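You operate a simulated robot arm through the tools that you are given. There is no shell and no other tool. Be economical: measure what you need, move in short steps, check, and stop when the job is done.

You are at the controls of a simulated two-armed robot. One attempt, no reset.

JOB
Pour a gel to the volume on the cast sheet and let it set.
Fine: spout over the tray to pour and aside after, jar heat dial to Off, wait till the gel is cloudy, leave the tray still. Where these are worked on the way, their far stop is far enough and under half their travel is too little: spout.

The check looks at the end state, three seconds after you hand in, the way a careful person would. Anything else that was tipped, shoved, dropped, spilled or broken makes it a failure. Flat cloth is picked up by pressing the open fingertips on it (5 to 10 N) and closing them slowly along it; thin cloth reads only 2 to 8 mm in the jaws.

ROBOT AND FRAMES
Two 7-joint arms with fingered hands on one trunk, on a base that drives. Base frame: it is fixed to the floor where the robot stands at the start and does not move with it; the origin is under the middle of the robot, x ahead of it, y to its left, z up; the surface under the hand at the start is at about z = 0.9. Lengths are in m, angles in rad, forces in N, time in s.
The left shoulder is at the start at [0.02, 0.123, 1.244], the right one opposite. With the tool pointing down near the work surface each hand reaches from about 0.1 to 0.48 m from the robot's upright axis, wherever it stands, measured 20 degrees to its own side. Places, roughly: blue foot knob [0.6, 0.1, 0.9]; cast sheet [-3, 2.5, 0]; grey knob tray (16x8x7 cm) [0.8, 0.2, 1]; jar heat dial [1, 0.1, 1]; pour button [0.8, -0.1, 1]; red foot knob [1, 0.3, 0.9]; spout [0.8, 0, 1]. Payload 2.4 kg a hand.
Tool frame (each hand has its own): the origin (TCP) lies between the finger pads and is the grasp point; the fingertips stand 0.017 m ahead of it; z points along the fingers, y is the line along which they close. The gripper opens to 0.088 m. The gripper's body begins 0.047 m behind the TCP. The gripper is a hand of 3 fingers: y runs from the thumb to the fingers, the wrist lies at [0, 0, -0.165] in the tool frame, and closing takes about 1.5 s.
Orientation is that of the tool frame in the base frame, as [roll, pitch, yaw] about the fixed x, y, z axes, in that order (R = Rz(yaw) Ry(pitch) Rx(roll)). With the fingers straight down and closing along the base's y, the tool's x points along the base's -x, its y along +y and its z along -z.

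CONTROLS
- The arms move only by the tool move_arm. It takes "left_increments", "right_increments" or both (then of equal length, played together; a hand with none holds still); each is a list of rows, each an object (a shift or turn left out is 0, a gripper value left out holds the last) with "translation": the shift along the tool's x, y, z in cm, a list of three; "angular": the turn, a rotation vector about the tool's x, y, z in rad, a list of three; "claw": the gripper command, from -1 (fully open) to 1 (shut), values between in proportion. In form: [{"translation": [tx, ty, tz], "angular": [wx, wy, wz], "claw": claw}, ...]. A call has 1 to 12 rows; each row is the pose to reach, as a shift and turn from the pose commanded when the call began, along the tool's axes at that moment. Rows are played at 5 a second. More than 0.05 m and 0.15 rad between two rows, or a gripper value outside its range, and nothing of the call is played. A pose out of reach is approached as far as the arm can. The call stops where the force on the tool passes 40 N (or 10 N more than at its start, if that is more) or the arm is blocked; 0.2 s more then pass. The fingers move at their own pace (about 0.045 m/s each) and stop on an object; they squeeze with about 33 N. The grip force told is the motor's: it shows also when the fingers shut on nothing. Time passes only in rows, and 0.2 s behind the last, so rows that repeat a pose let the fingers close. The reply holds the time, the measured pose of the TCP, the force on the tool along the base axes, the opening and the grip force, in the units named above and with some noise, with the torque about the TCP (base axes, N m) and any sound that the robot's microphone picked up.
- Cameras (640 x 400 px; columns grow to the right, rows downward): "scene" is now at [0.0616, -0.0025, 1.7025]; the picture's right is [-0.02, -1.00, 0.00], its down [-0.73, 0.02, -0.68] and it looks along [0.68, -0.01, -0.73] (base axes); focal length 256 px, centre (320, 200). "left" rides on the left gripper at [-0.052, 0.004, -0.066] in its tool frame; the picture's right is [-0.08, -1.00, 0.00], its down [0.78, -0.07, -0.62] and it looks along [0.62, -0.05, 0.78] (tool axes); focal length 243 px, centre (320, 200). "right" rides on the right gripper at [0.052, 0.004, -0.066] in its tool frame; the picture's right is [-0.08, 1.00, 0.00], its down [-0.78, -0.07, -0.62] and it looks along [-0.62, -0.05, 0.78] (tool axes); focal length 243 px, centre (320, 200).
- grab_frame(camera): a new picture of that camera. No time passes.
- raise_lower(by): slides the trunk up (or, below 0, down) by that many m; the arms and the scene camera ride with it, the base frame stays. It gives what a move gives, with no picture.
- steer(legs): drives the robot by 1 to 6 legs, each [ahead, left, turn to the left] in m, m and rad, along the robot's own axes; the way and the turn of a leg run together, so that a leg with both is an arc; at most 1.5 m and 3.142 rad a leg. The arms and the cameras ride along, it lands a little off, and it stops where it bumps. It gives what a move gives.
- preshape(shape, hand): the hand has 3 fingers and takes this shape, open, in about a second: jaw (thumb against the fingers, like two jaws); tri (thumb and two fingers); tip (a fingertip pinch); poke (one finger out to press); point (the index stretched); flat (the hand flat); cup (the hand cupped); fist (a fist). The gripper value then closes the fingers along that shape, each until it touches; the sizes above hold for jaw. It gives what a move gives, with no picture.
- aim_head(pan, tilt): turns the head with the scene camera to pan (to the left, within 2.094 rad either way) and tilt (down, from -0.506 to 1.204), counted from straight ahead of the robot. It gives what a move gives.
- probe_pixels(camera, pixels): for up to 12 pixels [column, row] of the newest picture of that camera ("zoom" is the newest enlarged one), the place [x, y, z] in the base frame of the surface seen there, good to about 0.003 m. No time passes.
- zoom(camera, box): a new picture of the part [left, top, right, bottom] of that camera's present view, enlarged. No time passes.
- finish_job(): hands the job in; it is judged then, once.

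Work in short steps. Measure before you move; look again where a grasp or a placing could have gone wrong, and mend it. You have 80 turns and 78 pictures in all, those below and enlarged ones among them. Open the grippers and draw the arms clear of the work before you hand the job in, unless the task says otherwise; then end with one line.

The tools are called after "Emit:" by a JSON object that holds its "api" and its "payload". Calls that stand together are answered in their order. move_arm: Moves the arms, as the interface text tells. Its arguments: {"type":"object","properties":{"left_increments":{"type":"array"},"right_increments":{"type":"array"}},"required":[]} The other tools are called the same way: raise_lower (by) slides the trunk up or down; preshape (shape, hand) gives the hand a shape; steer (legs) drives the base; aim_head (pan, tilt) turns the head that bears the scene camera; grab_frame (camera) takes a picture; probe_pixels (camera, pixels) gives the place of the surface under pixels of a picture; zoom (camera, box) takes an enlarged picture of a part of a camera's view; finish_job () hands the job in.

At the start:

```text
clock: 0.0
left_ee_pos: [0.3491, 0.1615, 1.3862]
left_orientation: [3.142, 0.001, -3.141]
left_wrist_force: [-0.4, -0.7, -1.0]
left_moment: [-0.01, 0.0, 0.0]
left_width: 0.0878
left_grip_force: 0.2
left_shape: jaw
right_ee_pos: [0.2969, -0.1362, 1.286]
right_orientation: [3.141, 0.0, -3.141]
right_wrist_force: [0.3, -0.5, -0.2]
right_moment: [0.0, -0.01, 0.0]
right_width: 0.0876
right_grip_force: 0.1
right_shape: jaw
trunk travel left (down, up): [-0.458, 0.372]
robot x, y, heading: [-0.0, 0.0031, 0.001]
head pan, tilt: [-0.021, 0.822]
```

scene: 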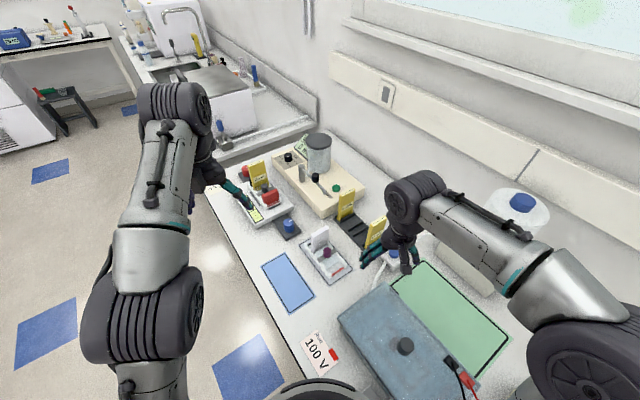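
right: 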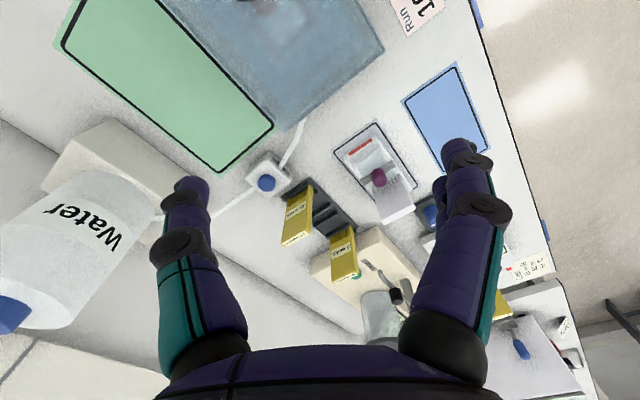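
left: 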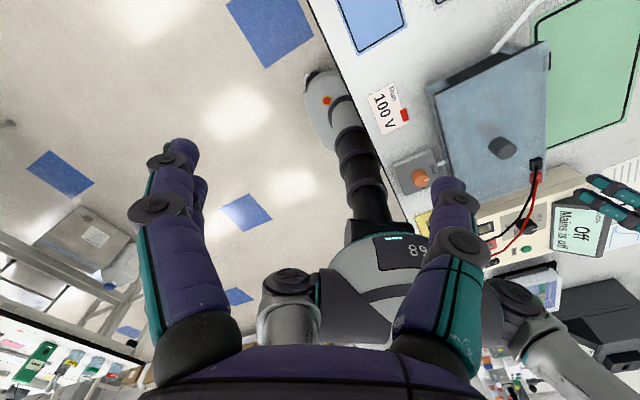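

The work lies ahead around pixels (240-360,130-260). I zoom in on it for detail and measure the main points.

Emit:
{"api": "zoom", "payload": {"camera": "scene", "box": [200, 120, 420, 270]}}

Emit:
{"api": "probe_pixels", "payload": {"camera": "scene", "pixels": [[254, 212], [290, 224], [326, 252], [318, 140], [336, 188], [302, 175], [318, 185], [289, 157], [393, 253], [346, 205], [271, 197], [245, 172]]}}

```text
2.67 times, centred on (310, 195) of scene
```

zoom: 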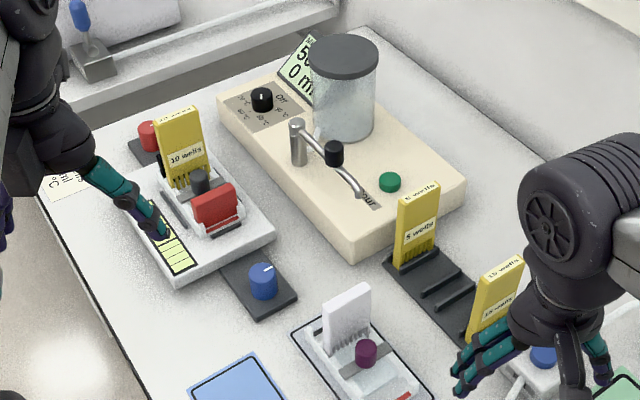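

```text
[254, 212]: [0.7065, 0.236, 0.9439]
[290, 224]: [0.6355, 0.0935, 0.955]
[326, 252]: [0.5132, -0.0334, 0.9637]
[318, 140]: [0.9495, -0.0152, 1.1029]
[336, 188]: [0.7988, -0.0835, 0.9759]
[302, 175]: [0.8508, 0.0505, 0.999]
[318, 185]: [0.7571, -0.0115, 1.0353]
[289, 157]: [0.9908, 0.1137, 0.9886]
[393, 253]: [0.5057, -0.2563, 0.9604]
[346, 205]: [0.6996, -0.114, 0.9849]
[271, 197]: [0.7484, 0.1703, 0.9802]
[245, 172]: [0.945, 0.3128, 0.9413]
```

The pour station (dial at zoom (262,98), spout knob (333,152), green button (390,182)) is clear. Before touching anything I read the cast sheet behind-left, so I turn the head.

Emit:
{"api": "aim_head", "payload": {"pan": 2.09, "tilt": 0.3}}

Emit:
{"api": "grab_frame", "payload": {"camera": "scene"}}

```text
clock: 2.0
left_ee_pos: [0.3494, 0.1615, 1.3859]
left_orientation: [3.141, -0.001, -3.141]
left_wrist_force: [0.7, -0.4, -0.1]
left_moment: [0.03, -0.04, -0.01]
left_width: 0.0879
left_grip_force: 0.1
left_shape: jaw
right_ee_pos: [0.2964, -0.1349, 1.2854]
right_orientation: [3.141, 0.0, -3.141]
right_wrist_force: [-0.3, 0.5, -0.3]
right_moment: [0.0, -0.01, -0.01]
right_width: 0.0881
right_grip_force: 0.1
right_shape: jaw
trunk travel left (down, up): [-0.458, 0.372]
robot x, y, heading: [-0.0046, 0.0068, 0.002]
head pan, tilt: [2.089, 0.3]
```

```text
73 pictures are left
```

scene: 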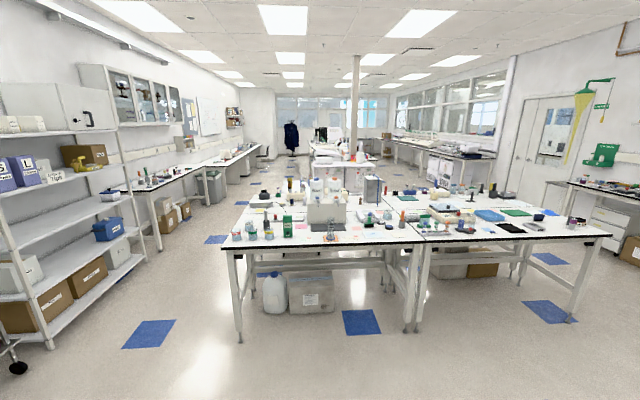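

The sheet should lie near pixel (224,180-240). I zoom around there and on the table.

Emit:
{"api": "zoom", "payload": {"camera": "scene", "box": [180, 130, 400, 270]}}

Emit:
{"api": "zoom", "payload": {"camera": "scene", "box": [100, 130, 280, 245]}}

Emit:
{"api": "probe_pixels", "payload": {"camera": "scene", "pixels": [[224, 240], [270, 232], [205, 115], [150, 185], [215, 180], [330, 237], [283, 180], [240, 320], [150, 330]]}}

```text
2.86 times, centred on (290, 200) of scene
```

zoom: 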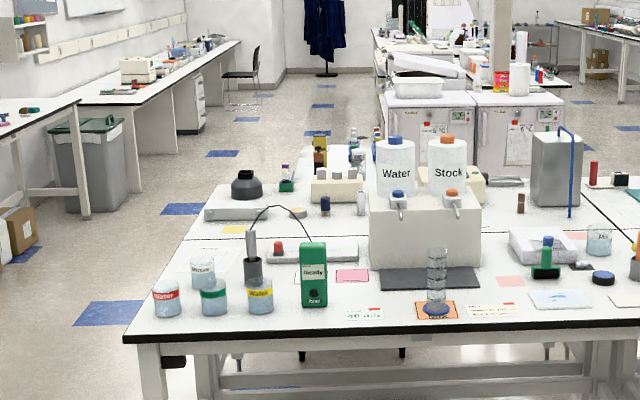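

```text
3.48 times, centred on (190, 188) of scene
```

zoom: 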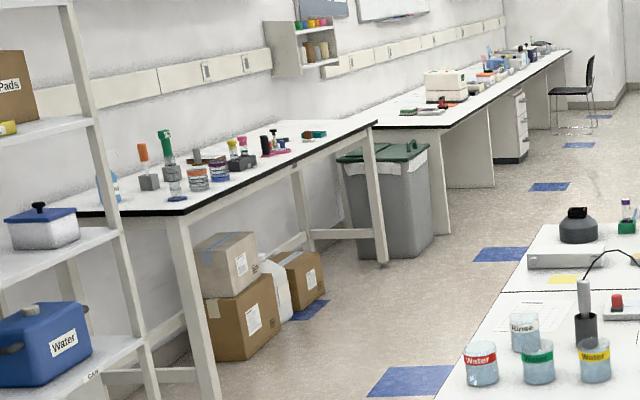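

```text
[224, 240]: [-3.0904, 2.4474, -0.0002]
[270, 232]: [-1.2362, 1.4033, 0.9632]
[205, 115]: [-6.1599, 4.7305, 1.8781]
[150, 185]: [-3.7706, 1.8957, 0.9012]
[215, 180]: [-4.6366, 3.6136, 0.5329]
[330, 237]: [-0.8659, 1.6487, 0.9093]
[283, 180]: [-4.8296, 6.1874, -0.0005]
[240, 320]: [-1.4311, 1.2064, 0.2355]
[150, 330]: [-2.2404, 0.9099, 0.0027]
```

The sheet isn't evident on the tables, so I check the floor spot near pixel (224,237) closer, and measure clearances around the robot for driving.

Emit:
{"api": "zoom", "payload": {"camera": "scene", "box": [190, 215, 270, 265]}}

Emit:
{"api": "probe_pixels", "payload": {"camera": "scene", "pixels": [[15, 368], [50, 345], [5, 300], [160, 248], [238, 340], [10, 392], [232, 246], [200, 395], [320, 395], [420, 395], [140, 290], [600, 250]]}}

```text
8.00 times, centred on (230, 240) of scene
```

zoom: 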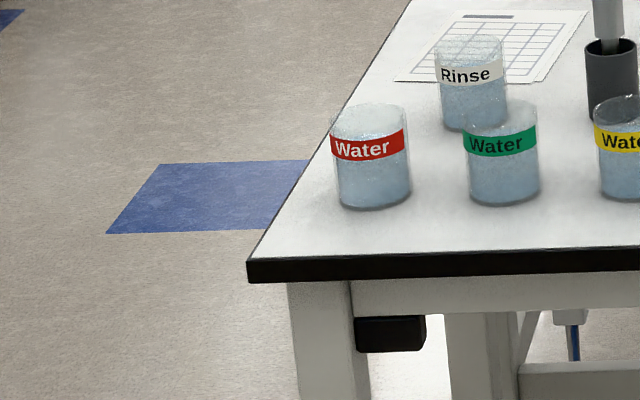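

```text
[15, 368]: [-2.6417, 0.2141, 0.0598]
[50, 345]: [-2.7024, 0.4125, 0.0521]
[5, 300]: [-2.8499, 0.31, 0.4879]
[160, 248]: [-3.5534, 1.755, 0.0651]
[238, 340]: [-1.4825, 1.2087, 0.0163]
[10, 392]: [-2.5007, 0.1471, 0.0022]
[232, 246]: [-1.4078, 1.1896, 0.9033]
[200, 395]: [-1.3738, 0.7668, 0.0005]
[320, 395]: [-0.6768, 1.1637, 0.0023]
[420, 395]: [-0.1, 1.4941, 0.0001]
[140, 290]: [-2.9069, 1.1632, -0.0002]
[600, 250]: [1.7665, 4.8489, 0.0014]
```

The floor spot is just a blue tile; the sheet may be hidden by the table, so I need to drive. First I check what's behind on the right.

Emit:
{"api": "aim_head", "payload": {"pan": -2.09, "tilt": 0.5}}

Emit:
{"api": "grab_frame", "payload": {"camera": "scene"}}

```text
clock: 5.4
left_ee_pos: [0.3486, 0.1611, 1.3872]
left_orientation: [-3.141, 0.0, -3.141]
left_wrist_force: [0.7, 0.3, 0.1]
left_moment: [0.02, -0.02, 0.01]
left_width: 0.0879
left_grip_force: 0.1
left_shape: jaw
right_ee_pos: [0.2957, -0.1341, 1.2857]
right_orientation: [3.141, -0.001, 3.141]
right_wrist_force: [-0.3, -0.4, 0.5]
right_moment: [-0.01, 0.02, 0.0]
right_width: 0.0879
right_grip_force: 0.1
right_shape: jaw
trunk travel left (down, up): [-0.458, 0.372]
robot x, y, heading: [-0.0012, -0.0001, 0.003]
head pan, tilt: [-2.089, 0.499]
```

```text
69 pictures are left
```

scene: 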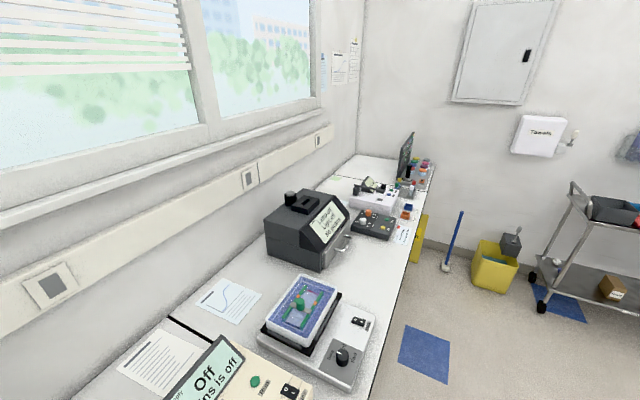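

The floor behind is clear. I back off the bench, turn left and drive toward the aisle left of the table.

Emit:
{"api": "steer", "payload": {"legs": [[-0.8, 0, 0], [0, 0, 2.6], [1.3, 0, 0]]}}

Emit:
{"api": "aim_head", "payload": {"pan": -0.5, "tilt": 0.5}}

Emit:
{"api": "grab_frame", "payload": {"camera": "scene"}}

```text
clock: 21.9
left_ee_pos: [-2.2392, 0.8612, 1.3864]
left_orientation: [3.142, 0.0, -0.646]
left_wrist_force: [0.2, -0.6, -0.3]
left_moment: [0.03, -0.01, 0.02]
left_width: 0.088
left_grip_force: 0.0
left_shape: jaw
right_ee_pos: [-2.0181, 1.0659, 1.2868]
right_orientation: [-3.14, -0.001, -0.646]
right_wrist_force: [-0.6, -0.5, 0.2]
right_moment: [-0.01, 0.05, 0.01]
right_width: 0.0879
right_grip_force: 0.1
right_shape: jaw
trunk travel left (down, up): [-0.458, 0.372]
robot x, y, heading: [-1.8623, 0.7806, 2.495]
head pan, tilt: [-2.089, 0.499]
```

```text
clock: 23.6
left_ee_pos: [-2.2382, 0.8606, 1.3873]
left_orientation: [-3.141, -0.001, -0.644]
left_wrist_force: [-0.9, 0.7, 0.5]
left_moment: [-0.01, 0.04, 0.07]
left_width: 0.0879
left_grip_force: 0.1
left_shape: jaw
right_ee_pos: [-2.0189, 1.0666, 1.2869]
right_orientation: [-3.142, 0.001, -0.647]
right_wrist_force: [-0.3, 0.0, 0.6]
right_moment: [-0.01, -0.03, 0.0]
right_width: 0.088
right_grip_force: 0.0
right_shape: jaw
trunk travel left (down, up): [-0.458, 0.372]
robot x, y, heading: [-1.8623, 0.7751, 2.5]
head pan, tilt: [-0.499, 0.499]
```

```text
68 pictures are left
```

scene: 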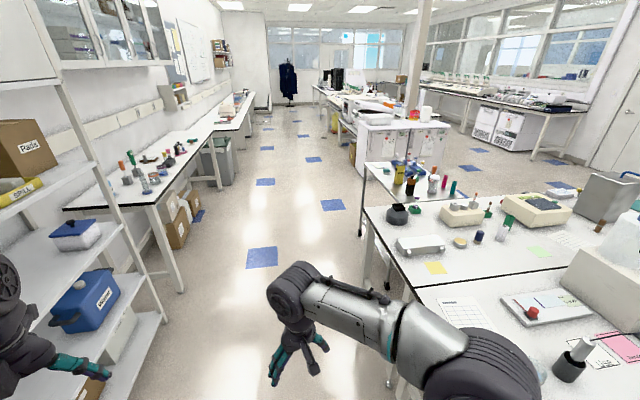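

Emit:
{"api": "probe_pixels", "payload": {"camera": "scene", "pixels": [[333, 205], [265, 258], [365, 165], [440, 170], [437, 268], [460, 310], [405, 175], [262, 183], [372, 180], [350, 150], [160, 250], [300, 230]]}}

Emit:
{"api": "zoom", "payload": {"camera": "scene", "box": [340, 110, 520, 230]}}

Emit:
{"api": "zoom", "payload": {"camera": "scene", "box": [60, 100, 300, 260]}}

```text
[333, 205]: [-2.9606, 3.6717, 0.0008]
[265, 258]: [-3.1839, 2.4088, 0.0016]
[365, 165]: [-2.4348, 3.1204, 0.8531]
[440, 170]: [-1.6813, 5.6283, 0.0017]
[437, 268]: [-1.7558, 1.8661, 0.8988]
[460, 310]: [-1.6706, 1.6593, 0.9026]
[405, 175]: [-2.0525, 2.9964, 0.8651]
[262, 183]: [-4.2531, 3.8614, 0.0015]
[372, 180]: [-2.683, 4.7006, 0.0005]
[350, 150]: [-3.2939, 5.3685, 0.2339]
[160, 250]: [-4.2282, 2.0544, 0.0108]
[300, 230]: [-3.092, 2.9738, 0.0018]
```

```text
3.33 times, centred on (430, 170) of scene
```

zoom: 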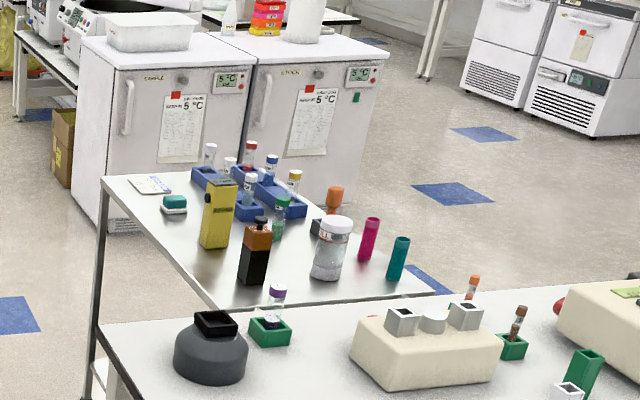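

```text
2.50 times, centred on (180, 180) of scene
```

zoom: 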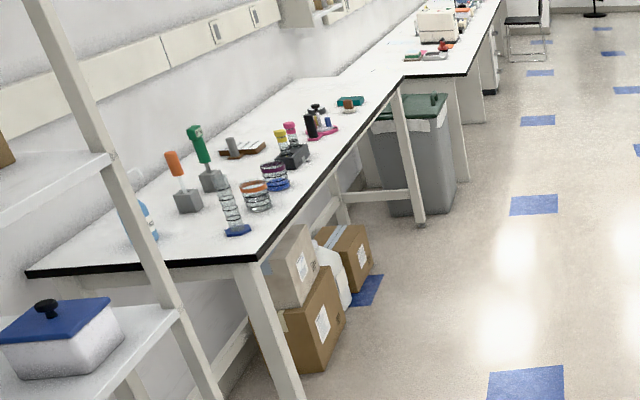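

The floor near (-3,2.5) looks empty from here; I zoom on it and under the table/cart edge.

Emit:
{"api": "zoom", "payload": {"camera": "scene", "box": [220, 190, 400, 300]}}

Emit:
{"api": "zoom", "payload": {"camera": "scene", "box": [390, 230, 640, 390]}}

```text
3.56 times, centred on (310, 245) of scene
```

zoom: 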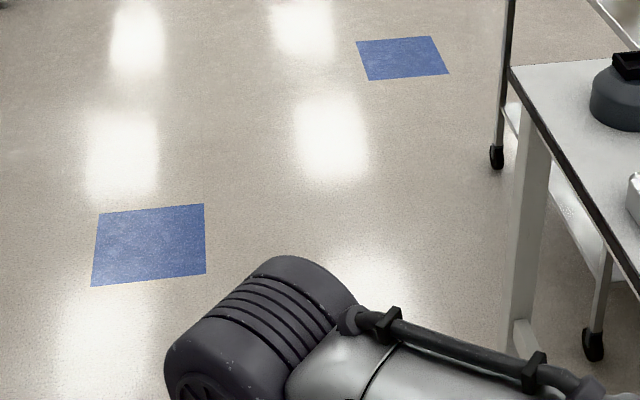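

```text
2.50 times, centred on (515, 310) of scene
```

zoom: 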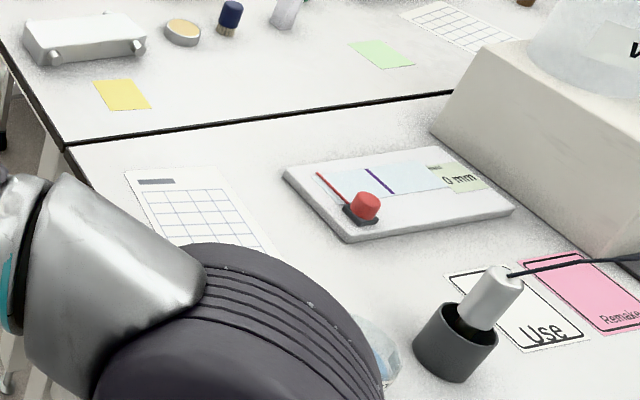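

Still nothing there; perhaps it can be seen from further down the aisle (cart's lower shelf, left bench, wall). I drive along the aisle and look around.

Emit:
{"api": "steer", "payload": {"legs": [[0, 0, -0.2], [1.4, 0, 0]]}}

Emit:
{"api": "aim_head", "payload": {"pan": 1.0, "tilt": 0.35}}

Emit:
{"api": "grab_frame", "payload": {"camera": "scene"}}

Emit:
{"api": "aim_head", "payload": {"pan": -0.8, "tilt": 0.5}}

Emit:
{"api": "grab_frame", "payload": {"camera": "scene"}}

```text
clock: 31.2
left_ee_pos: [-3.1465, 1.9622, 1.3857]
left_orientation: [-3.141, 0.0, -0.832]
left_wrist_force: [0.5, -0.1, -0.7]
left_moment: [0.0, 0.01, 0.0]
left_width: 0.0879
left_grip_force: 0.1
left_shape: jaw
right_ee_pos: [-2.8929, 2.123, 1.2862]
right_orientation: [3.141, -0.002, -0.833]
right_wrist_force: [0.0, 0.2, 0.3]
right_moment: [0.01, 0.01, -0.01]
right_width: 0.0877
right_grip_force: 0.1
right_shape: jaw
trunk travel left (down, up): [-0.458, 0.372]
robot x, y, heading: [-2.7908, 1.8133, 2.314]
head pan, tilt: [-0.499, 0.499]
```

```text
clock: 32.8
left_ee_pos: [-3.1468, 1.9628, 1.3873]
left_orientation: [-3.141, -0.001, -0.833]
left_wrist_force: [-0.4, -0.2, 0.1]
left_moment: [0.04, 0.05, 0.01]
left_width: 0.088
left_grip_force: 0.2
left_shape: jaw
right_ee_pos: [-2.8923, 2.1219, 1.2863]
right_orientation: [3.141, 0.0, -0.831]
right_wrist_force: [0.0, 0.6, -0.3]
right_moment: [-0.04, -0.03, -0.01]
right_width: 0.0878
right_grip_force: 0.1
right_shape: jaw
trunk travel left (down, up): [-0.458, 0.372]
robot x, y, heading: [-2.7927, 1.8096, 2.313]
head pan, tilt: [1.0, 0.351]
```

```text
63 pictures are left
```

scene: 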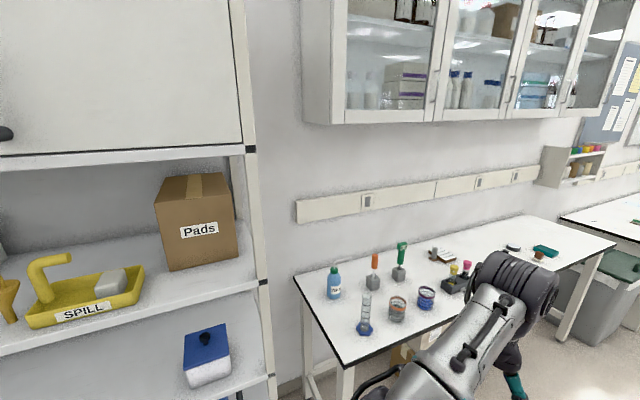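

```text
clock: 34.6
left_ee_pos: [-3.1472, 1.9629, 1.3867]
left_orientation: [-3.141, 0.0, -0.834]
left_wrist_force: [0.3, 0.7, -0.2]
left_moment: [0.01, 0.0, -0.01]
left_width: 0.0878
left_grip_force: 0.0
left_shape: jaw
right_ee_pos: [-2.892, 2.1231, 1.2853]
right_orientation: [3.141, -0.002, -0.833]
right_wrist_force: [1.0, 0.6, 0.5]
right_moment: [-0.02, -0.02, 0.04]
right_width: 0.0878
right_grip_force: 0.0
right_shape: jaw
trunk travel left (down, up): [-0.458, 0.372]
robot x, y, heading: [-2.7942, 1.8129, 2.313]
head pan, tilt: [-0.799, 0.499]
```

```text
62 pictures are left
```

scene: 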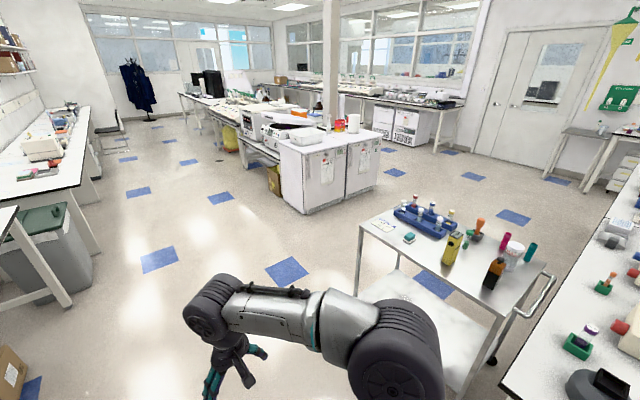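

A noticeboard with papers shows at the right edge of the first view (630,80). I turn to it and zoom.

Emit:
{"api": "aim_head", "payload": {"pan": 0.35, "tilt": 0.1}}

Emit:
{"api": "grab_frame", "payload": {"camera": "scene"}}

```text
clock: 36.0
left_ee_pos: [-3.1469, 1.9628, 1.3873]
left_orientation: [3.141, 0.0, -0.831]
left_wrist_force: [0.2, -0.1, 0.0]
left_moment: [-0.03, 0.02, -0.01]
left_width: 0.0879
left_grip_force: 0.0
left_shape: jaw
right_ee_pos: [-2.8928, 2.1236, 1.2864]
right_orientation: [-3.141, 0.002, -0.832]
right_wrist_force: [0.3, -0.1, -0.4]
right_moment: [0.0, -0.03, -0.01]
right_width: 0.0879
right_grip_force: 0.1
right_shape: jaw
trunk travel left (down, up): [-0.458, 0.372]
robot x, y, heading: [-2.7875, 1.8078, 2.311]
head pan, tilt: [0.351, 0.099]
```

```text
61 pictures are left
```

scene: 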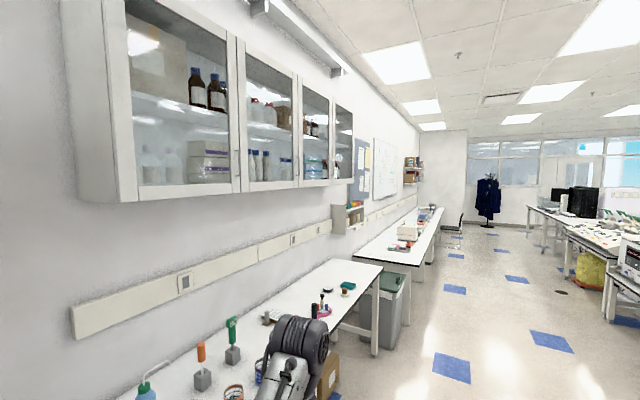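

Emit:
{"api": "zoom", "payload": {"camera": "scene", "box": [330, 130, 410, 220]}}

Emit:
{"api": "probe_pixels", "payload": {"camera": "scene", "pixels": [[358, 170], [385, 165], [340, 300]]}}

Emit:
{"api": "aim_head", "payload": {"pan": 0.6, "tilt": 1.1}}

Emit:
{"api": "grab_frame", "payload": {"camera": "scene"}}

```text
4.44 times, centred on (370, 175) of scene
```

zoom: 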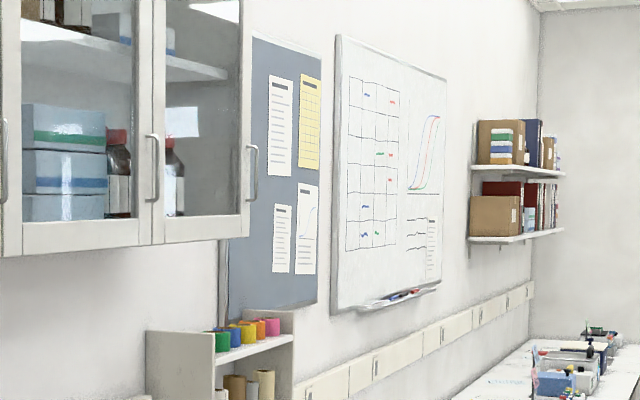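

```text
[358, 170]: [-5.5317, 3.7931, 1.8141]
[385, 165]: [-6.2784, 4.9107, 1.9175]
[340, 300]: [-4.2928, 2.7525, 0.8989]
```

```text
clock: 37.3
left_ee_pos: [-3.1471, 1.9614, 1.386]
left_orientation: [-3.141, 0.0, -0.831]
left_wrist_force: [0.7, -0.2, 0.9]
left_moment: [0.01, -0.03, -0.02]
left_width: 0.0882
left_grip_force: 0.1
left_shape: jaw
right_ee_pos: [-2.8916, 2.1227, 1.2853]
right_orientation: [-3.141, -0.001, -0.834]
right_wrist_force: [-0.3, -0.2, -0.7]
right_moment: [0.0, 0.03, -0.01]
right_width: 0.0877
right_grip_force: 0.1
right_shape: jaw
trunk travel left (down, up): [-0.458, 0.372]
robot x, y, heading: [-2.7918, 1.8139, 2.311]
head pan, tilt: [0.6, 1.1]
```

```text
59 pictures are left
```

scene: 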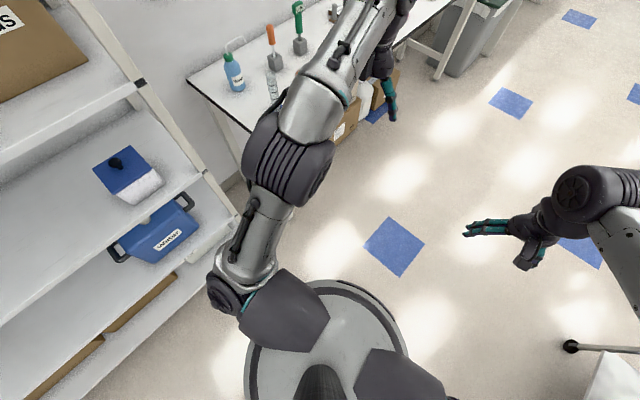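

No sheet here either. I look to the right and back (under the table and its top), still from here.

Emit:
{"api": "aim_head", "payload": {"pan": -1.75, "tilt": 0.6}}

Emit:
{"api": "grab_frame", "payload": {"camera": "scene"}}

Emit:
{"api": "aim_head", "payload": {"pan": 2.05, "tilt": 0.4}}

Emit:
{"api": "grab_frame", "payload": {"camera": "scene"}}

```text
clock: 39.4
left_ee_pos: [-3.1463, 1.9626, 1.3866]
left_orientation: [-3.14, 0.0, -0.832]
left_wrist_force: [-0.6, 0.4, -1.3]
left_moment: [-0.02, -0.01, 0.02]
left_width: 0.0878
left_grip_force: 0.2
left_shape: jaw
right_ee_pos: [-2.8918, 2.1231, 1.2849]
right_orientation: [3.141, 0.0, -0.833]
right_wrist_force: [-1.1, 0.3, 0.8]
right_moment: [0.06, 0.04, 0.02]
right_width: 0.0878
right_grip_force: 0.1
right_shape: jaw
trunk travel left (down, up): [-0.458, 0.372]
robot x, y, heading: [-2.791, 1.8107, 2.311]
head pan, tilt: [-1.751, 0.6]
```

```text
58 pictures are left
```

scene: 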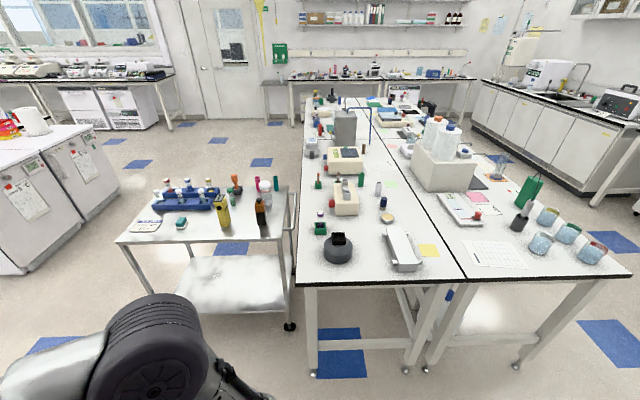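

```text
clock: 42.6
left_ee_pos: [-3.1463, 1.9626, 1.386]
left_orientation: [-3.141, 0.0, -0.831]
left_wrist_force: [-0.2, 0.4, 0.0]
left_moment: [0.02, -0.04, -0.03]
left_width: 0.0879
left_grip_force: 0.1
left_shape: jaw
right_ee_pos: [-2.8915, 2.1227, 1.2851]
right_orientation: [-3.141, -0.001, -0.832]
right_wrist_force: [0.0, 0.3, 1.2]
right_moment: [-0.03, 0.02, -0.01]
right_width: 0.088
right_grip_force: 0.1
right_shape: jaw
trunk travel left (down, up): [-0.458, 0.372]
robot x, y, heading: [-2.7946, 1.8113, 2.312]
head pan, tilt: [2.051, 0.4]
```

```text
57 pictures are left
```

scene: 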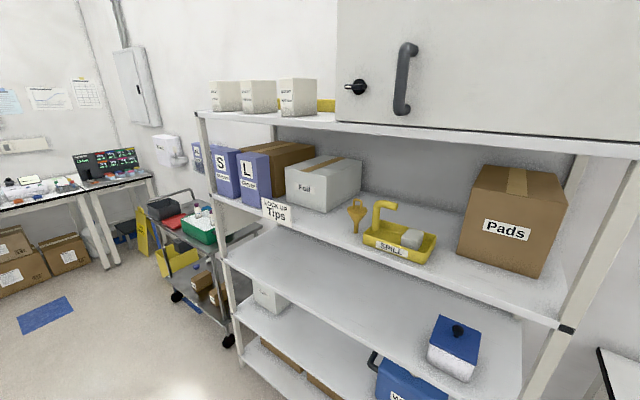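

No sheet yet. Before leaving I zoom on the papers on the cart (147,225), table (490,253) and fridges (25,195) seen in the right-hand view.

Emit:
{"api": "aim_head", "payload": {"pan": -1.75, "tilt": 0.6}}

Emit:
{"api": "zoom", "payload": {"camera": "scene", "box": [110, 160, 310, 285]}}

Emit:
{"api": "zoom", "payload": {"camera": "scene", "box": [400, 150, 620, 290]}}

Emit:
{"api": "zoom", "payload": {"camera": "scene", "box": [0, 140, 110, 240]}}

```text
clock: 45.7
left_ee_pos: [-3.1476, 1.9623, 1.3872]
left_orientation: [-3.141, 0.0, -0.832]
left_wrist_force: [-0.2, 0.8, 1.3]
left_moment: [-0.02, 0.0, 0.0]
left_width: 0.0881
left_grip_force: 0.1
left_shape: jaw
right_ee_pos: [-2.893, 2.1226, 1.2853]
right_orientation: [3.141, -0.001, -0.834]
right_wrist_force: [-0.1, -0.3, -0.9]
right_moment: [-0.02, 0.02, -0.03]
right_width: 0.0878
right_grip_force: 0.0
right_shape: jaw
trunk travel left (down, up): [-0.458, 0.372]
robot x, y, heading: [-2.7919, 1.8134, 2.312]
head pan, tilt: [-1.751, 0.6]
```

```text
3.20 times, centred on (210, 222) of scene
```

zoom: 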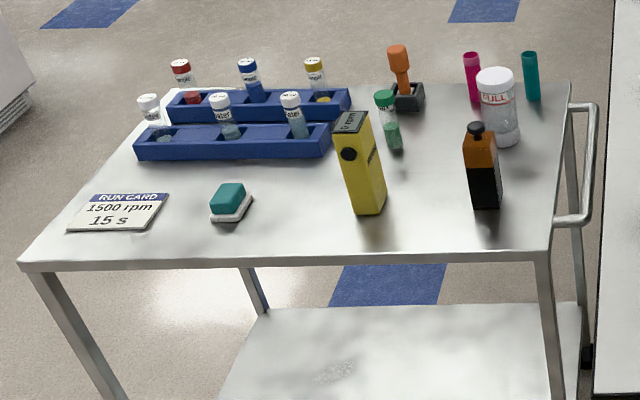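

```text
2.86 times, centred on (510, 220) of scene
```

zoom: 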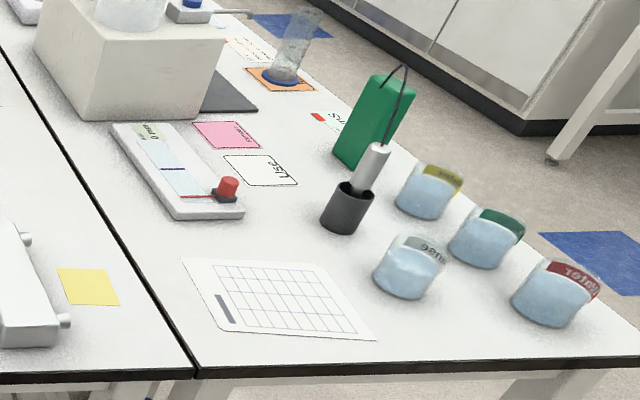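

```text
4.00 times, centred on (55, 190) of scene
```

zoom: 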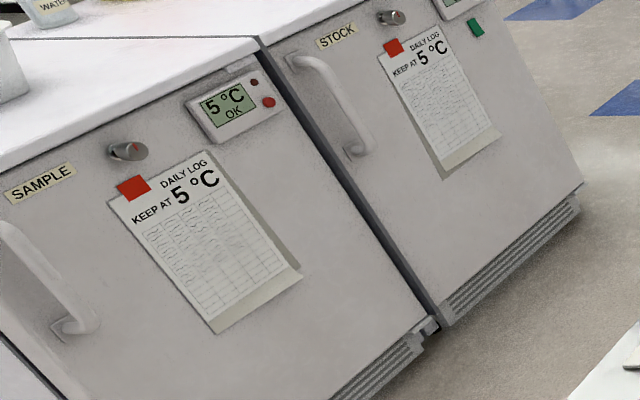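

None is the cast sheet. A card with "°C" was partly hidden by the left arm on the gel bench, so I drive back to there and look.

Emit:
{"api": "steer", "payload": {"legs": [[-1.4, 0, 0], [0, 0, 0.15], [-1.2, 0, 0], [0, 0, -2.46]]}}

Emit:
{"api": "aim_head", "payload": {"pan": 0.15, "tilt": 0.5}}

Emit:
{"api": "grab_frame", "payload": {"camera": "scene"}}

```text
clock: 64.9
left_ee_pos: [-0.581, 0.1531, 1.3874]
left_orientation: [-3.14, 0.0, 3.108]
left_wrist_force: [-0.1, -0.7, -0.1]
left_moment: [0.01, 0.01, -0.01]
left_width: 0.0879
left_grip_force: 0.1
left_shape: jaw
right_ee_pos: [-0.6446, -0.1421, 1.2863]
right_orientation: [-3.14, -0.001, 3.109]
right_wrist_force: [-0.1, -0.2, -0.5]
right_moment: [0.0, 0.03, 0.0]
right_width: 0.0879
right_grip_force: 0.0
right_shape: jaw
trunk travel left (down, up): [-0.458, 0.372]
robot x, y, heading: [-0.9374, 0.0041, -0.032]
head pan, tilt: [-1.751, 0.6]
```

```text
clock: 66.7
left_ee_pos: [-0.5826, 0.1529, 1.3868]
left_orientation: [-3.14, 0.0, 3.11]
left_wrist_force: [0.2, -0.5, 0.5]
left_moment: [-0.01, 0.0, 0.0]
left_width: 0.0879
left_grip_force: 0.0
left_shape: jaw
right_ee_pos: [-0.6444, -0.1421, 1.2864]
right_orientation: [-3.142, 0.0, 3.108]
right_wrist_force: [0.2, -0.3, 0.4]
right_moment: [-0.03, 0.02, -0.02]
right_width: 0.088
right_grip_force: 0.0
right_shape: jaw
trunk travel left (down, up): [-0.458, 0.372]
robot x, y, heading: [-0.9369, 0.0026, -0.035]
head pan, tilt: [0.15, 0.499]
```

```text
53 pictures are left
```

scene: 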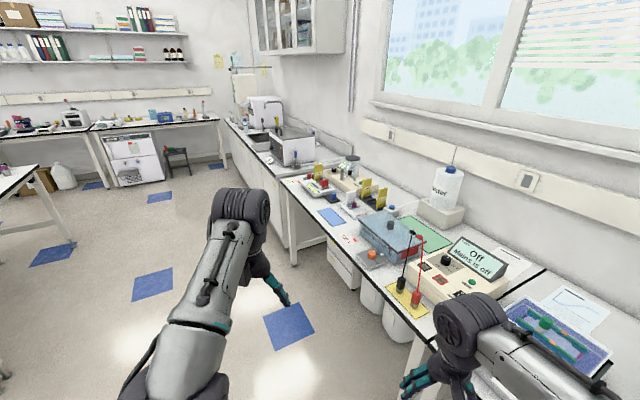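

The gel bench is now unobstructed around (290-400,150-260); I zoom in there.

Emit:
{"api": "zoom", "payload": {"camera": "scene", "box": [270, 145, 420, 245]}}

Emit:
{"api": "zoom", "payload": {"camera": "scene", "box": [180, 40, 330, 200]}}

```text
4.00 times, centred on (345, 195) of scene
```

zoom: 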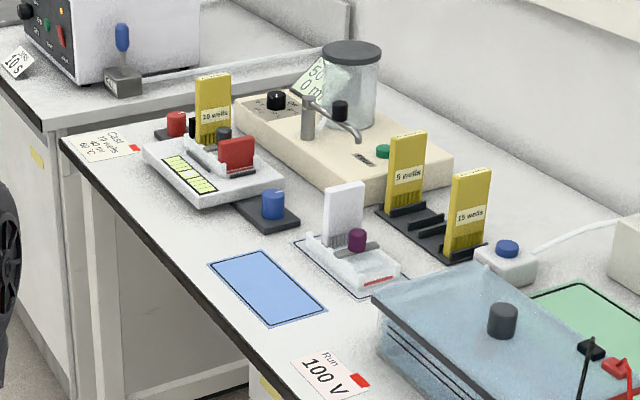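

```text
2.50 times, centred on (255, 120) of scene
```

zoom: 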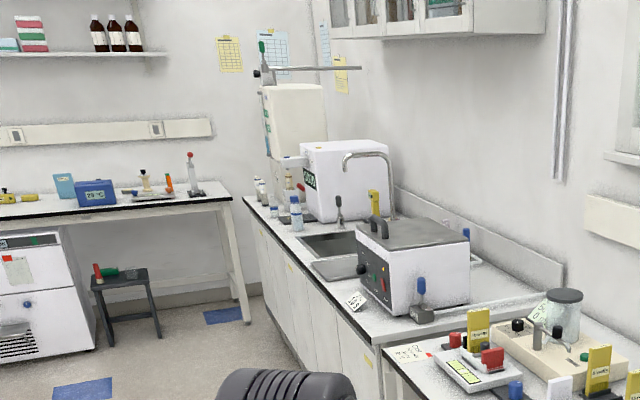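

The card near the red knob at zoom (108,147) says "Cast … 10 wells … ml … 60 °C". I zoom on it hard.

Emit:
{"api": "zoom", "payload": {"camera": "scene", "box": [286, 174, 310, 189]}}

Emit:
{"api": "zoom", "payload": {"camera": "scene", "box": [300, 160, 365, 205]}}

```text
16.00 times, centred on (298, 182) of scene
```

zoom: 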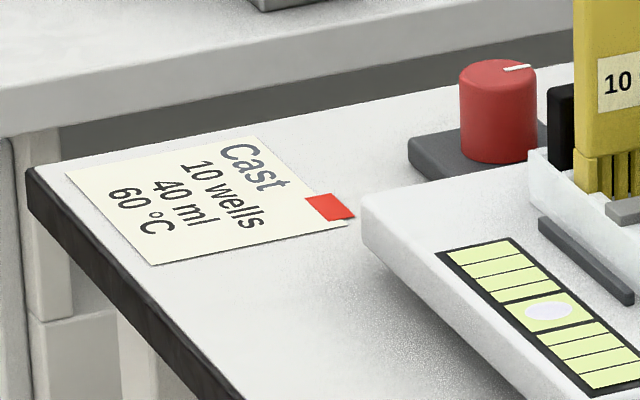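

```text
8.89 times, centred on (332, 182) of scene
```

zoom: 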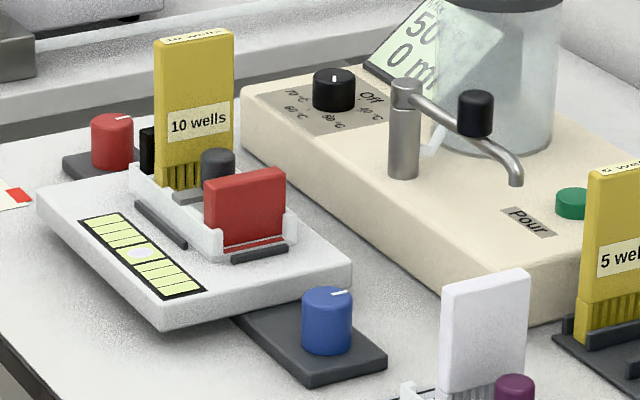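

The sheet reads: Cast, 10 wells, 40 ml, 60 °C; the jar display shows 50 °C, 0 ml. I measure the bench edge and devices to choose a standing place, and zoom on the dial.

Emit:
{"api": "probe_pixels", "payload": {"camera": "scene", "pixels": [[288, 180], [330, 225], [352, 252], [385, 295], [421, 340], [296, 240], [280, 172], [240, 130], [330, 180], [313, 178], [275, 258], [341, 262]]}}

Emit:
{"api": "zoom", "payload": {"camera": "scene", "box": [326, 154, 366, 179]}}

```text
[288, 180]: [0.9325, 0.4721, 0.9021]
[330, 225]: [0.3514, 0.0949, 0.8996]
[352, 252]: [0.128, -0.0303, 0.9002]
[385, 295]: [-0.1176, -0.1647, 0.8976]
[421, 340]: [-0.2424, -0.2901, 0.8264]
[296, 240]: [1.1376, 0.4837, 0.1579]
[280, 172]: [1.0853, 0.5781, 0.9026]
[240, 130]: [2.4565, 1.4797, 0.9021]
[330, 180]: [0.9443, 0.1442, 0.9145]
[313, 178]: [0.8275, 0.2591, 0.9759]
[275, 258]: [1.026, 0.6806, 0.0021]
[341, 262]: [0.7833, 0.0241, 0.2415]
```

```text
16.00 times, centred on (346, 166) of scene
```

zoom: 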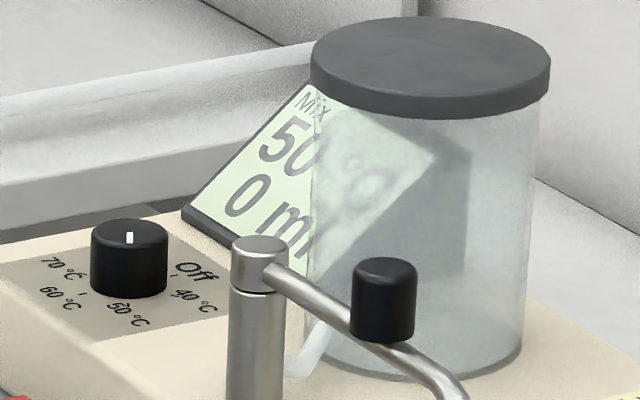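

Dial now points to none of 40-70 properly (mark at the back, looks like "Off" is right-rear); I'll recheck up close. The bench edge runs at ~0.56 rad, so I drive along it in the aisle and turn to face the station at heading about -1.01.

Emit:
{"api": "steer", "payload": {"legs": [[0, 0, 0.595], [0.8, 0, 0], [0.76, 0, 0], [0, 0, -1.571]]}}

Emit:
{"api": "aim_head", "payload": {"pan": 0.0, "tilt": 0.7}}

Emit:
{"api": "grab_frame", "payload": {"camera": "scene"}}

```text
clock: 80.0
left_ee_pos: [0.7407, 0.6159, 1.3864]
left_orientation: [-3.141, 0.001, 2.195]
left_wrist_force: [0.1, 0.2, 0.6]
left_moment: [-0.03, -0.02, -0.03]
left_width: 0.0877
left_grip_force: 0.1
left_shape: jaw
right_ee_pos: [0.4675, 0.4864, 1.2866]
right_orientation: [3.141, 0.0, 2.194]
right_wrist_force: [0.1, -0.4, 0.4]
right_moment: [0.02, 0.01, 0.0]
right_width: 0.088
right_grip_force: 0.1
right_shape: jaw
trunk travel left (down, up): [-0.458, 0.372]
robot x, y, heading: [0.4071, 0.8029, -0.947]
head pan, tilt: [0.15, 0.499]
```

```text
clock: 80.8
left_ee_pos: [0.7407, 0.6153, 1.3871]
left_orientation: [3.141, -0.001, 2.194]
left_wrist_force: [1.3, 0.7, 0.6]
left_moment: [-0.03, 0.0, -0.01]
left_width: 0.0879
left_grip_force: 0.0
left_shape: jaw
right_ee_pos: [0.4688, 0.4856, 1.2858]
right_orientation: [3.14, 0.0, 2.194]
right_wrist_force: [0.2, -0.1, -1.2]
right_moment: [0.03, -0.01, 0.06]
right_width: 0.0877
right_grip_force: 0.1
right_shape: jaw
trunk travel left (down, up): [-0.458, 0.372]
robot x, y, heading: [0.4083, 0.8073, -0.952]
head pan, tilt: [0.0, 0.7]
```

```text
47 pictures are left
```

scene: 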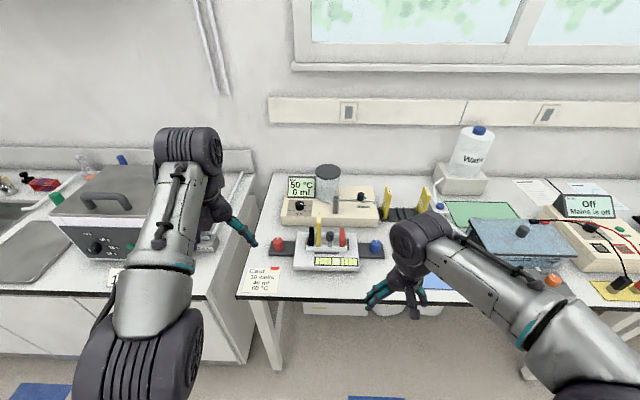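

I'm now facing the station: dial (300,206), spout, button (361,197), display "50 °C 0 ml". I zoom for details and measure key points.

Emit:
{"api": "zoom", "payload": {"camera": "scene", "box": [260, 155, 400, 275]}}

Emit:
{"api": "probe_pixels", "payload": {"camera": "scene", "pixels": [[240, 293], [360, 301], [300, 206], [361, 197], [335, 203], [376, 244], [277, 242], [336, 250], [316, 233], [342, 236], [327, 170], [300, 186]]}}

```text
3.33 times, centred on (330, 215) of scene
```

zoom: 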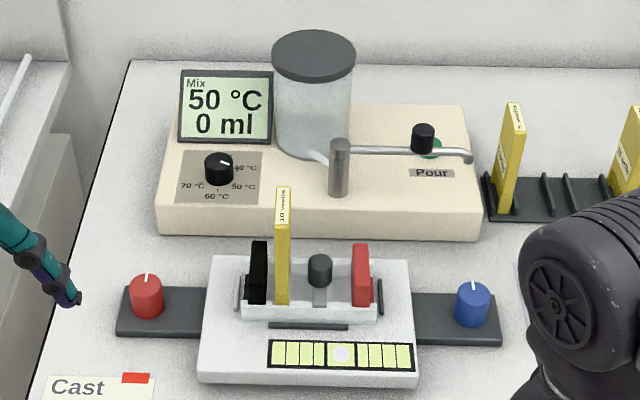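

```text
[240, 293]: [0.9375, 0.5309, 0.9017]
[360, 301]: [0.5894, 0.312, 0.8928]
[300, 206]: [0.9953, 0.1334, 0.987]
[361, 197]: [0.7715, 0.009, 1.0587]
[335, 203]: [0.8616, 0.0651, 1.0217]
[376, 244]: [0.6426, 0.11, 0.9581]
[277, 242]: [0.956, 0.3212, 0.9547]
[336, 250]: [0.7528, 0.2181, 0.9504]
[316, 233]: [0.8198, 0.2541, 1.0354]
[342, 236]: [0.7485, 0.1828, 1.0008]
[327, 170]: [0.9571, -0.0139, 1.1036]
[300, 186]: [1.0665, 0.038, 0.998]
```

The bubble is centred and the 10-well comb is in. I zoom on the dial to read its mark and labels.

Emit:
{"api": "zoom", "payload": {"camera": "scene", "box": [288, 192, 328, 217]}}

Emit:
{"api": "zoom", "payload": {"camera": "scene", "box": [300, 220, 360, 260]}}

```text
16.00 times, centred on (308, 204) of scene
```

zoom: 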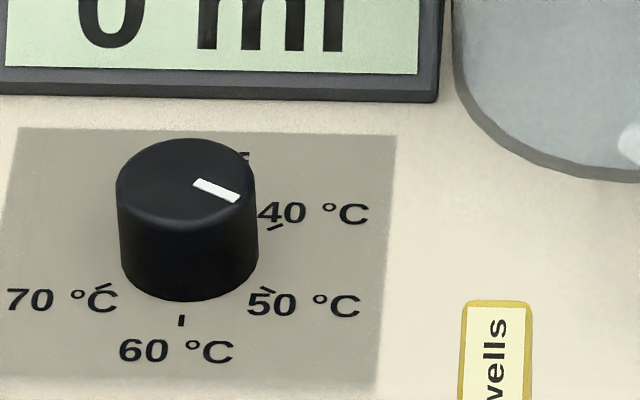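

```text
10.00 times, centred on (330, 240) of scene
```

zoom: 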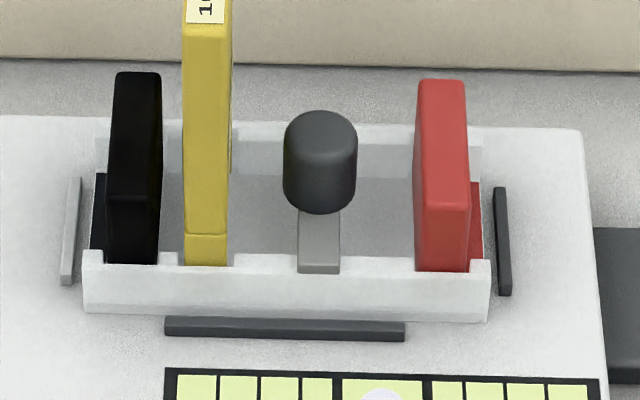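

The dial mark points to 50 °C; 60 is the tick nearest me (clockwise 60°), Off is at the back (counter-clockwise). I straighten and drive up to the bench.

Emit:
{"api": "steer", "payload": {"legs": [[0, 0, -0.06], [0.45, 0, 0]]}}

Emit:
{"api": "aim_head", "payload": {"pan": 0.0, "tilt": 0.95}}

Emit:
{"api": "grab_frame", "payload": {"camera": "scene"}}

```text
clock: 83.9
left_ee_pos: [0.9612, 0.2177, 1.3868]
left_orientation: [3.141, 0.001, 2.123]
left_wrist_force: [0.3, -0.8, 0.2]
left_moment: [-0.02, 0.02, 0.03]
left_width: 0.0878
left_grip_force: 0.1
left_shape: jaw
right_ee_pos: [0.6806, 0.1068, 1.2853]
right_orientation: [3.14, 0.0, 2.125]
right_wrist_force: [0.1, 0.3, -1.1]
right_moment: [0.01, 0.02, 0.0]
right_width: 0.0878
right_grip_force: 0.0
right_shape: jaw
trunk travel left (down, up): [-0.458, 0.372]
robot x, y, heading: [0.6401, 0.4297, -1.014]
head pan, tilt: [0.0, 0.7]
```

```text
clock: 84.6
left_ee_pos: [0.9598, 0.2185, 1.388]
left_orientation: [-3.141, 0.0, 2.123]
left_wrist_force: [0.2, -1.1, 0.8]
left_moment: [-0.02, -0.01, -0.04]
left_width: 0.0878
left_grip_force: 0.1
left_shape: jaw
right_ee_pos: [0.681, 0.1077, 1.2861]
right_orientation: [3.141, 0.0, 2.126]
right_wrist_force: [-0.6, 0.6, 0.3]
right_moment: [0.04, 0.0, -0.02]
right_width: 0.0879
right_grip_force: 0.0
right_shape: jaw
trunk travel left (down, up): [-0.458, 0.372]
robot x, y, heading: [0.6376, 0.4312, -1.018]
head pan, tilt: [0.0, 0.949]
```

```text
43 pictures are left
```

scene: 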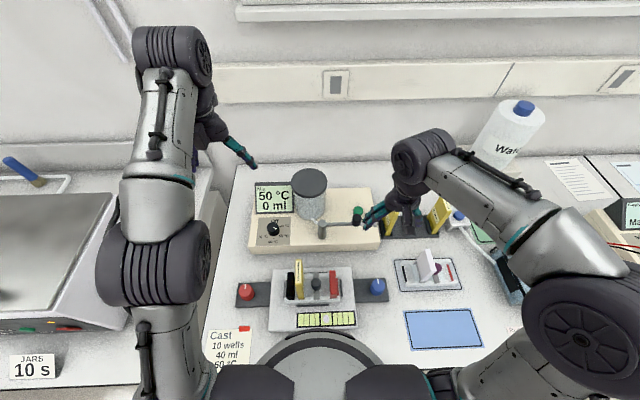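

In place. I zoom and measure dial, spout knob, button and tray precisely.

Emit:
{"api": "zoom", "payload": {"camera": "scene", "box": [230, 165, 390, 265]}}

```text
4.00 times, centred on (310, 215) of scene
```

zoom: 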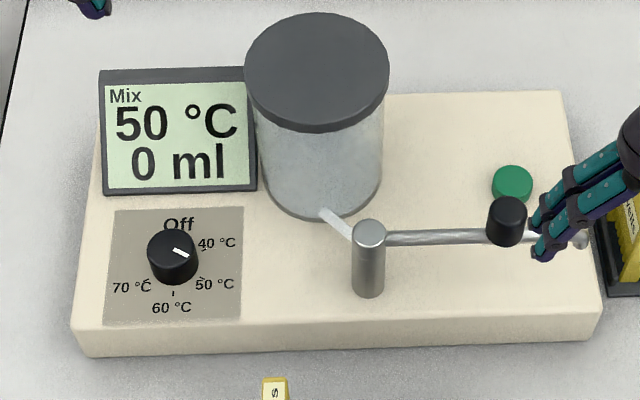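

Emit:
{"api": "probe_pixels", "payload": {"camera": "zoom", "pixels": [[165, 240], [180, 237], [173, 278], [173, 292], [203, 278], [512, 178], [506, 207], [506, 235], [369, 228], [440, 238], [120, 310], [580, 310]]}}

Emit:
{"api": "probe_pixels", "payload": {"camera": "scene", "pixels": [[294, 265], [333, 275], [280, 300], [318, 290], [309, 181], [375, 225], [272, 205]]}}

```text
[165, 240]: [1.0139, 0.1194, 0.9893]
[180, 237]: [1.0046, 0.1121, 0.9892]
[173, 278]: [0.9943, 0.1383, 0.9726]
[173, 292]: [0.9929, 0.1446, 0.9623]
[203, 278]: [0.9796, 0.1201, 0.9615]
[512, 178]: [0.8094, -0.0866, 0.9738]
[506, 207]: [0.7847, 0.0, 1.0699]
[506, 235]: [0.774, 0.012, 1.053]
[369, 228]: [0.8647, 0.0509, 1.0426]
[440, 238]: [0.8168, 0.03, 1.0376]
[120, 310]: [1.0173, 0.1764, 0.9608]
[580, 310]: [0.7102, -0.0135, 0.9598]
```

```text
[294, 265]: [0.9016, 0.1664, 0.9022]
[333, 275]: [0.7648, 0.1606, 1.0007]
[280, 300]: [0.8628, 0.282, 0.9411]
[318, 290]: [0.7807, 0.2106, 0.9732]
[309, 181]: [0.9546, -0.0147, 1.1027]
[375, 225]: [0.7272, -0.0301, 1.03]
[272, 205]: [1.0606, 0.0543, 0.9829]
```

Dial centre is ≈(1.0055,0.121), top 0.989, radius ~0.02; that's 0.48 m from my axis, so I creep 0.03 m forward, then bring the left hand above it.

Emit:
{"api": "steer", "payload": {"legs": [[0.03, 0, 0]]}}

```text
clock: 85.5
left_ee_pos: [0.966, 0.2085, 1.3886]
left_orientation: [3.141, 0.01, 2.124]
left_wrist_force: [1.0, 0.2, -0.2]
left_moment: [-0.02, 0.03, 0.03]
left_width: 0.088
left_grip_force: 0.0
left_shape: jaw
right_ee_pos: [0.6867, 0.0971, 1.2886]
right_orientation: [-3.141, 0.009, 2.124]
right_wrist_force: [-0.5, -0.1, 0.2]
right_moment: [0.0, -0.03, -0.01]
right_width: 0.0881
right_grip_force: 0.1
right_shape: jaw
trunk travel left (down, up): [-0.458, 0.372]
robot x, y, heading: [0.6527, 0.4152, -1.016]
head pan, tilt: [0.0, 0.949]
stopped in leg 1: the robot was blocked; the commanded pose is now the measured one
```

It was blocked against the bench after ~1-2 cm (slight tilt); I back off 1 cm to release the contact.

Emit:
{"api": "steer", "payload": {"legs": [[-0.012, 0, 0]]}}

Emit:
{"api": "grab_frame", "payload": {"camera": "scene"}}

```text
clock: 86.3
left_ee_pos: [0.9664, 0.2088, 1.3856]
left_orientation: [3.141, -0.001, 2.122]
left_wrist_force: [-0.3, -0.1, 0.1]
left_moment: [-0.01, 0.02, 0.0]
left_width: 0.088
left_grip_force: 0.0
left_shape: jaw
right_ee_pos: [0.6875, 0.0959, 1.2852]
right_orientation: [-3.142, 0.0, 2.123]
right_wrist_force: [0.6, 0.1, -1.1]
right_moment: [0.03, -0.03, 0.02]
right_width: 0.0879
right_grip_force: 0.1
right_shape: jaw
trunk travel left (down, up): [-0.458, 0.372]
robot x, y, heading: [0.646, 0.4214, -1.017]
head pan, tilt: [0.0, 0.949]
```

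```text
41 pictures are left
```

scene: 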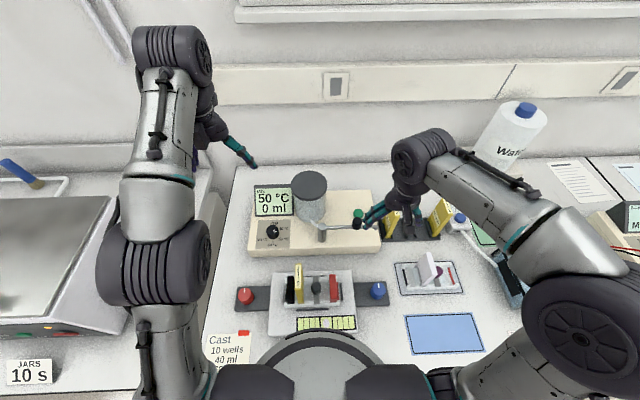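

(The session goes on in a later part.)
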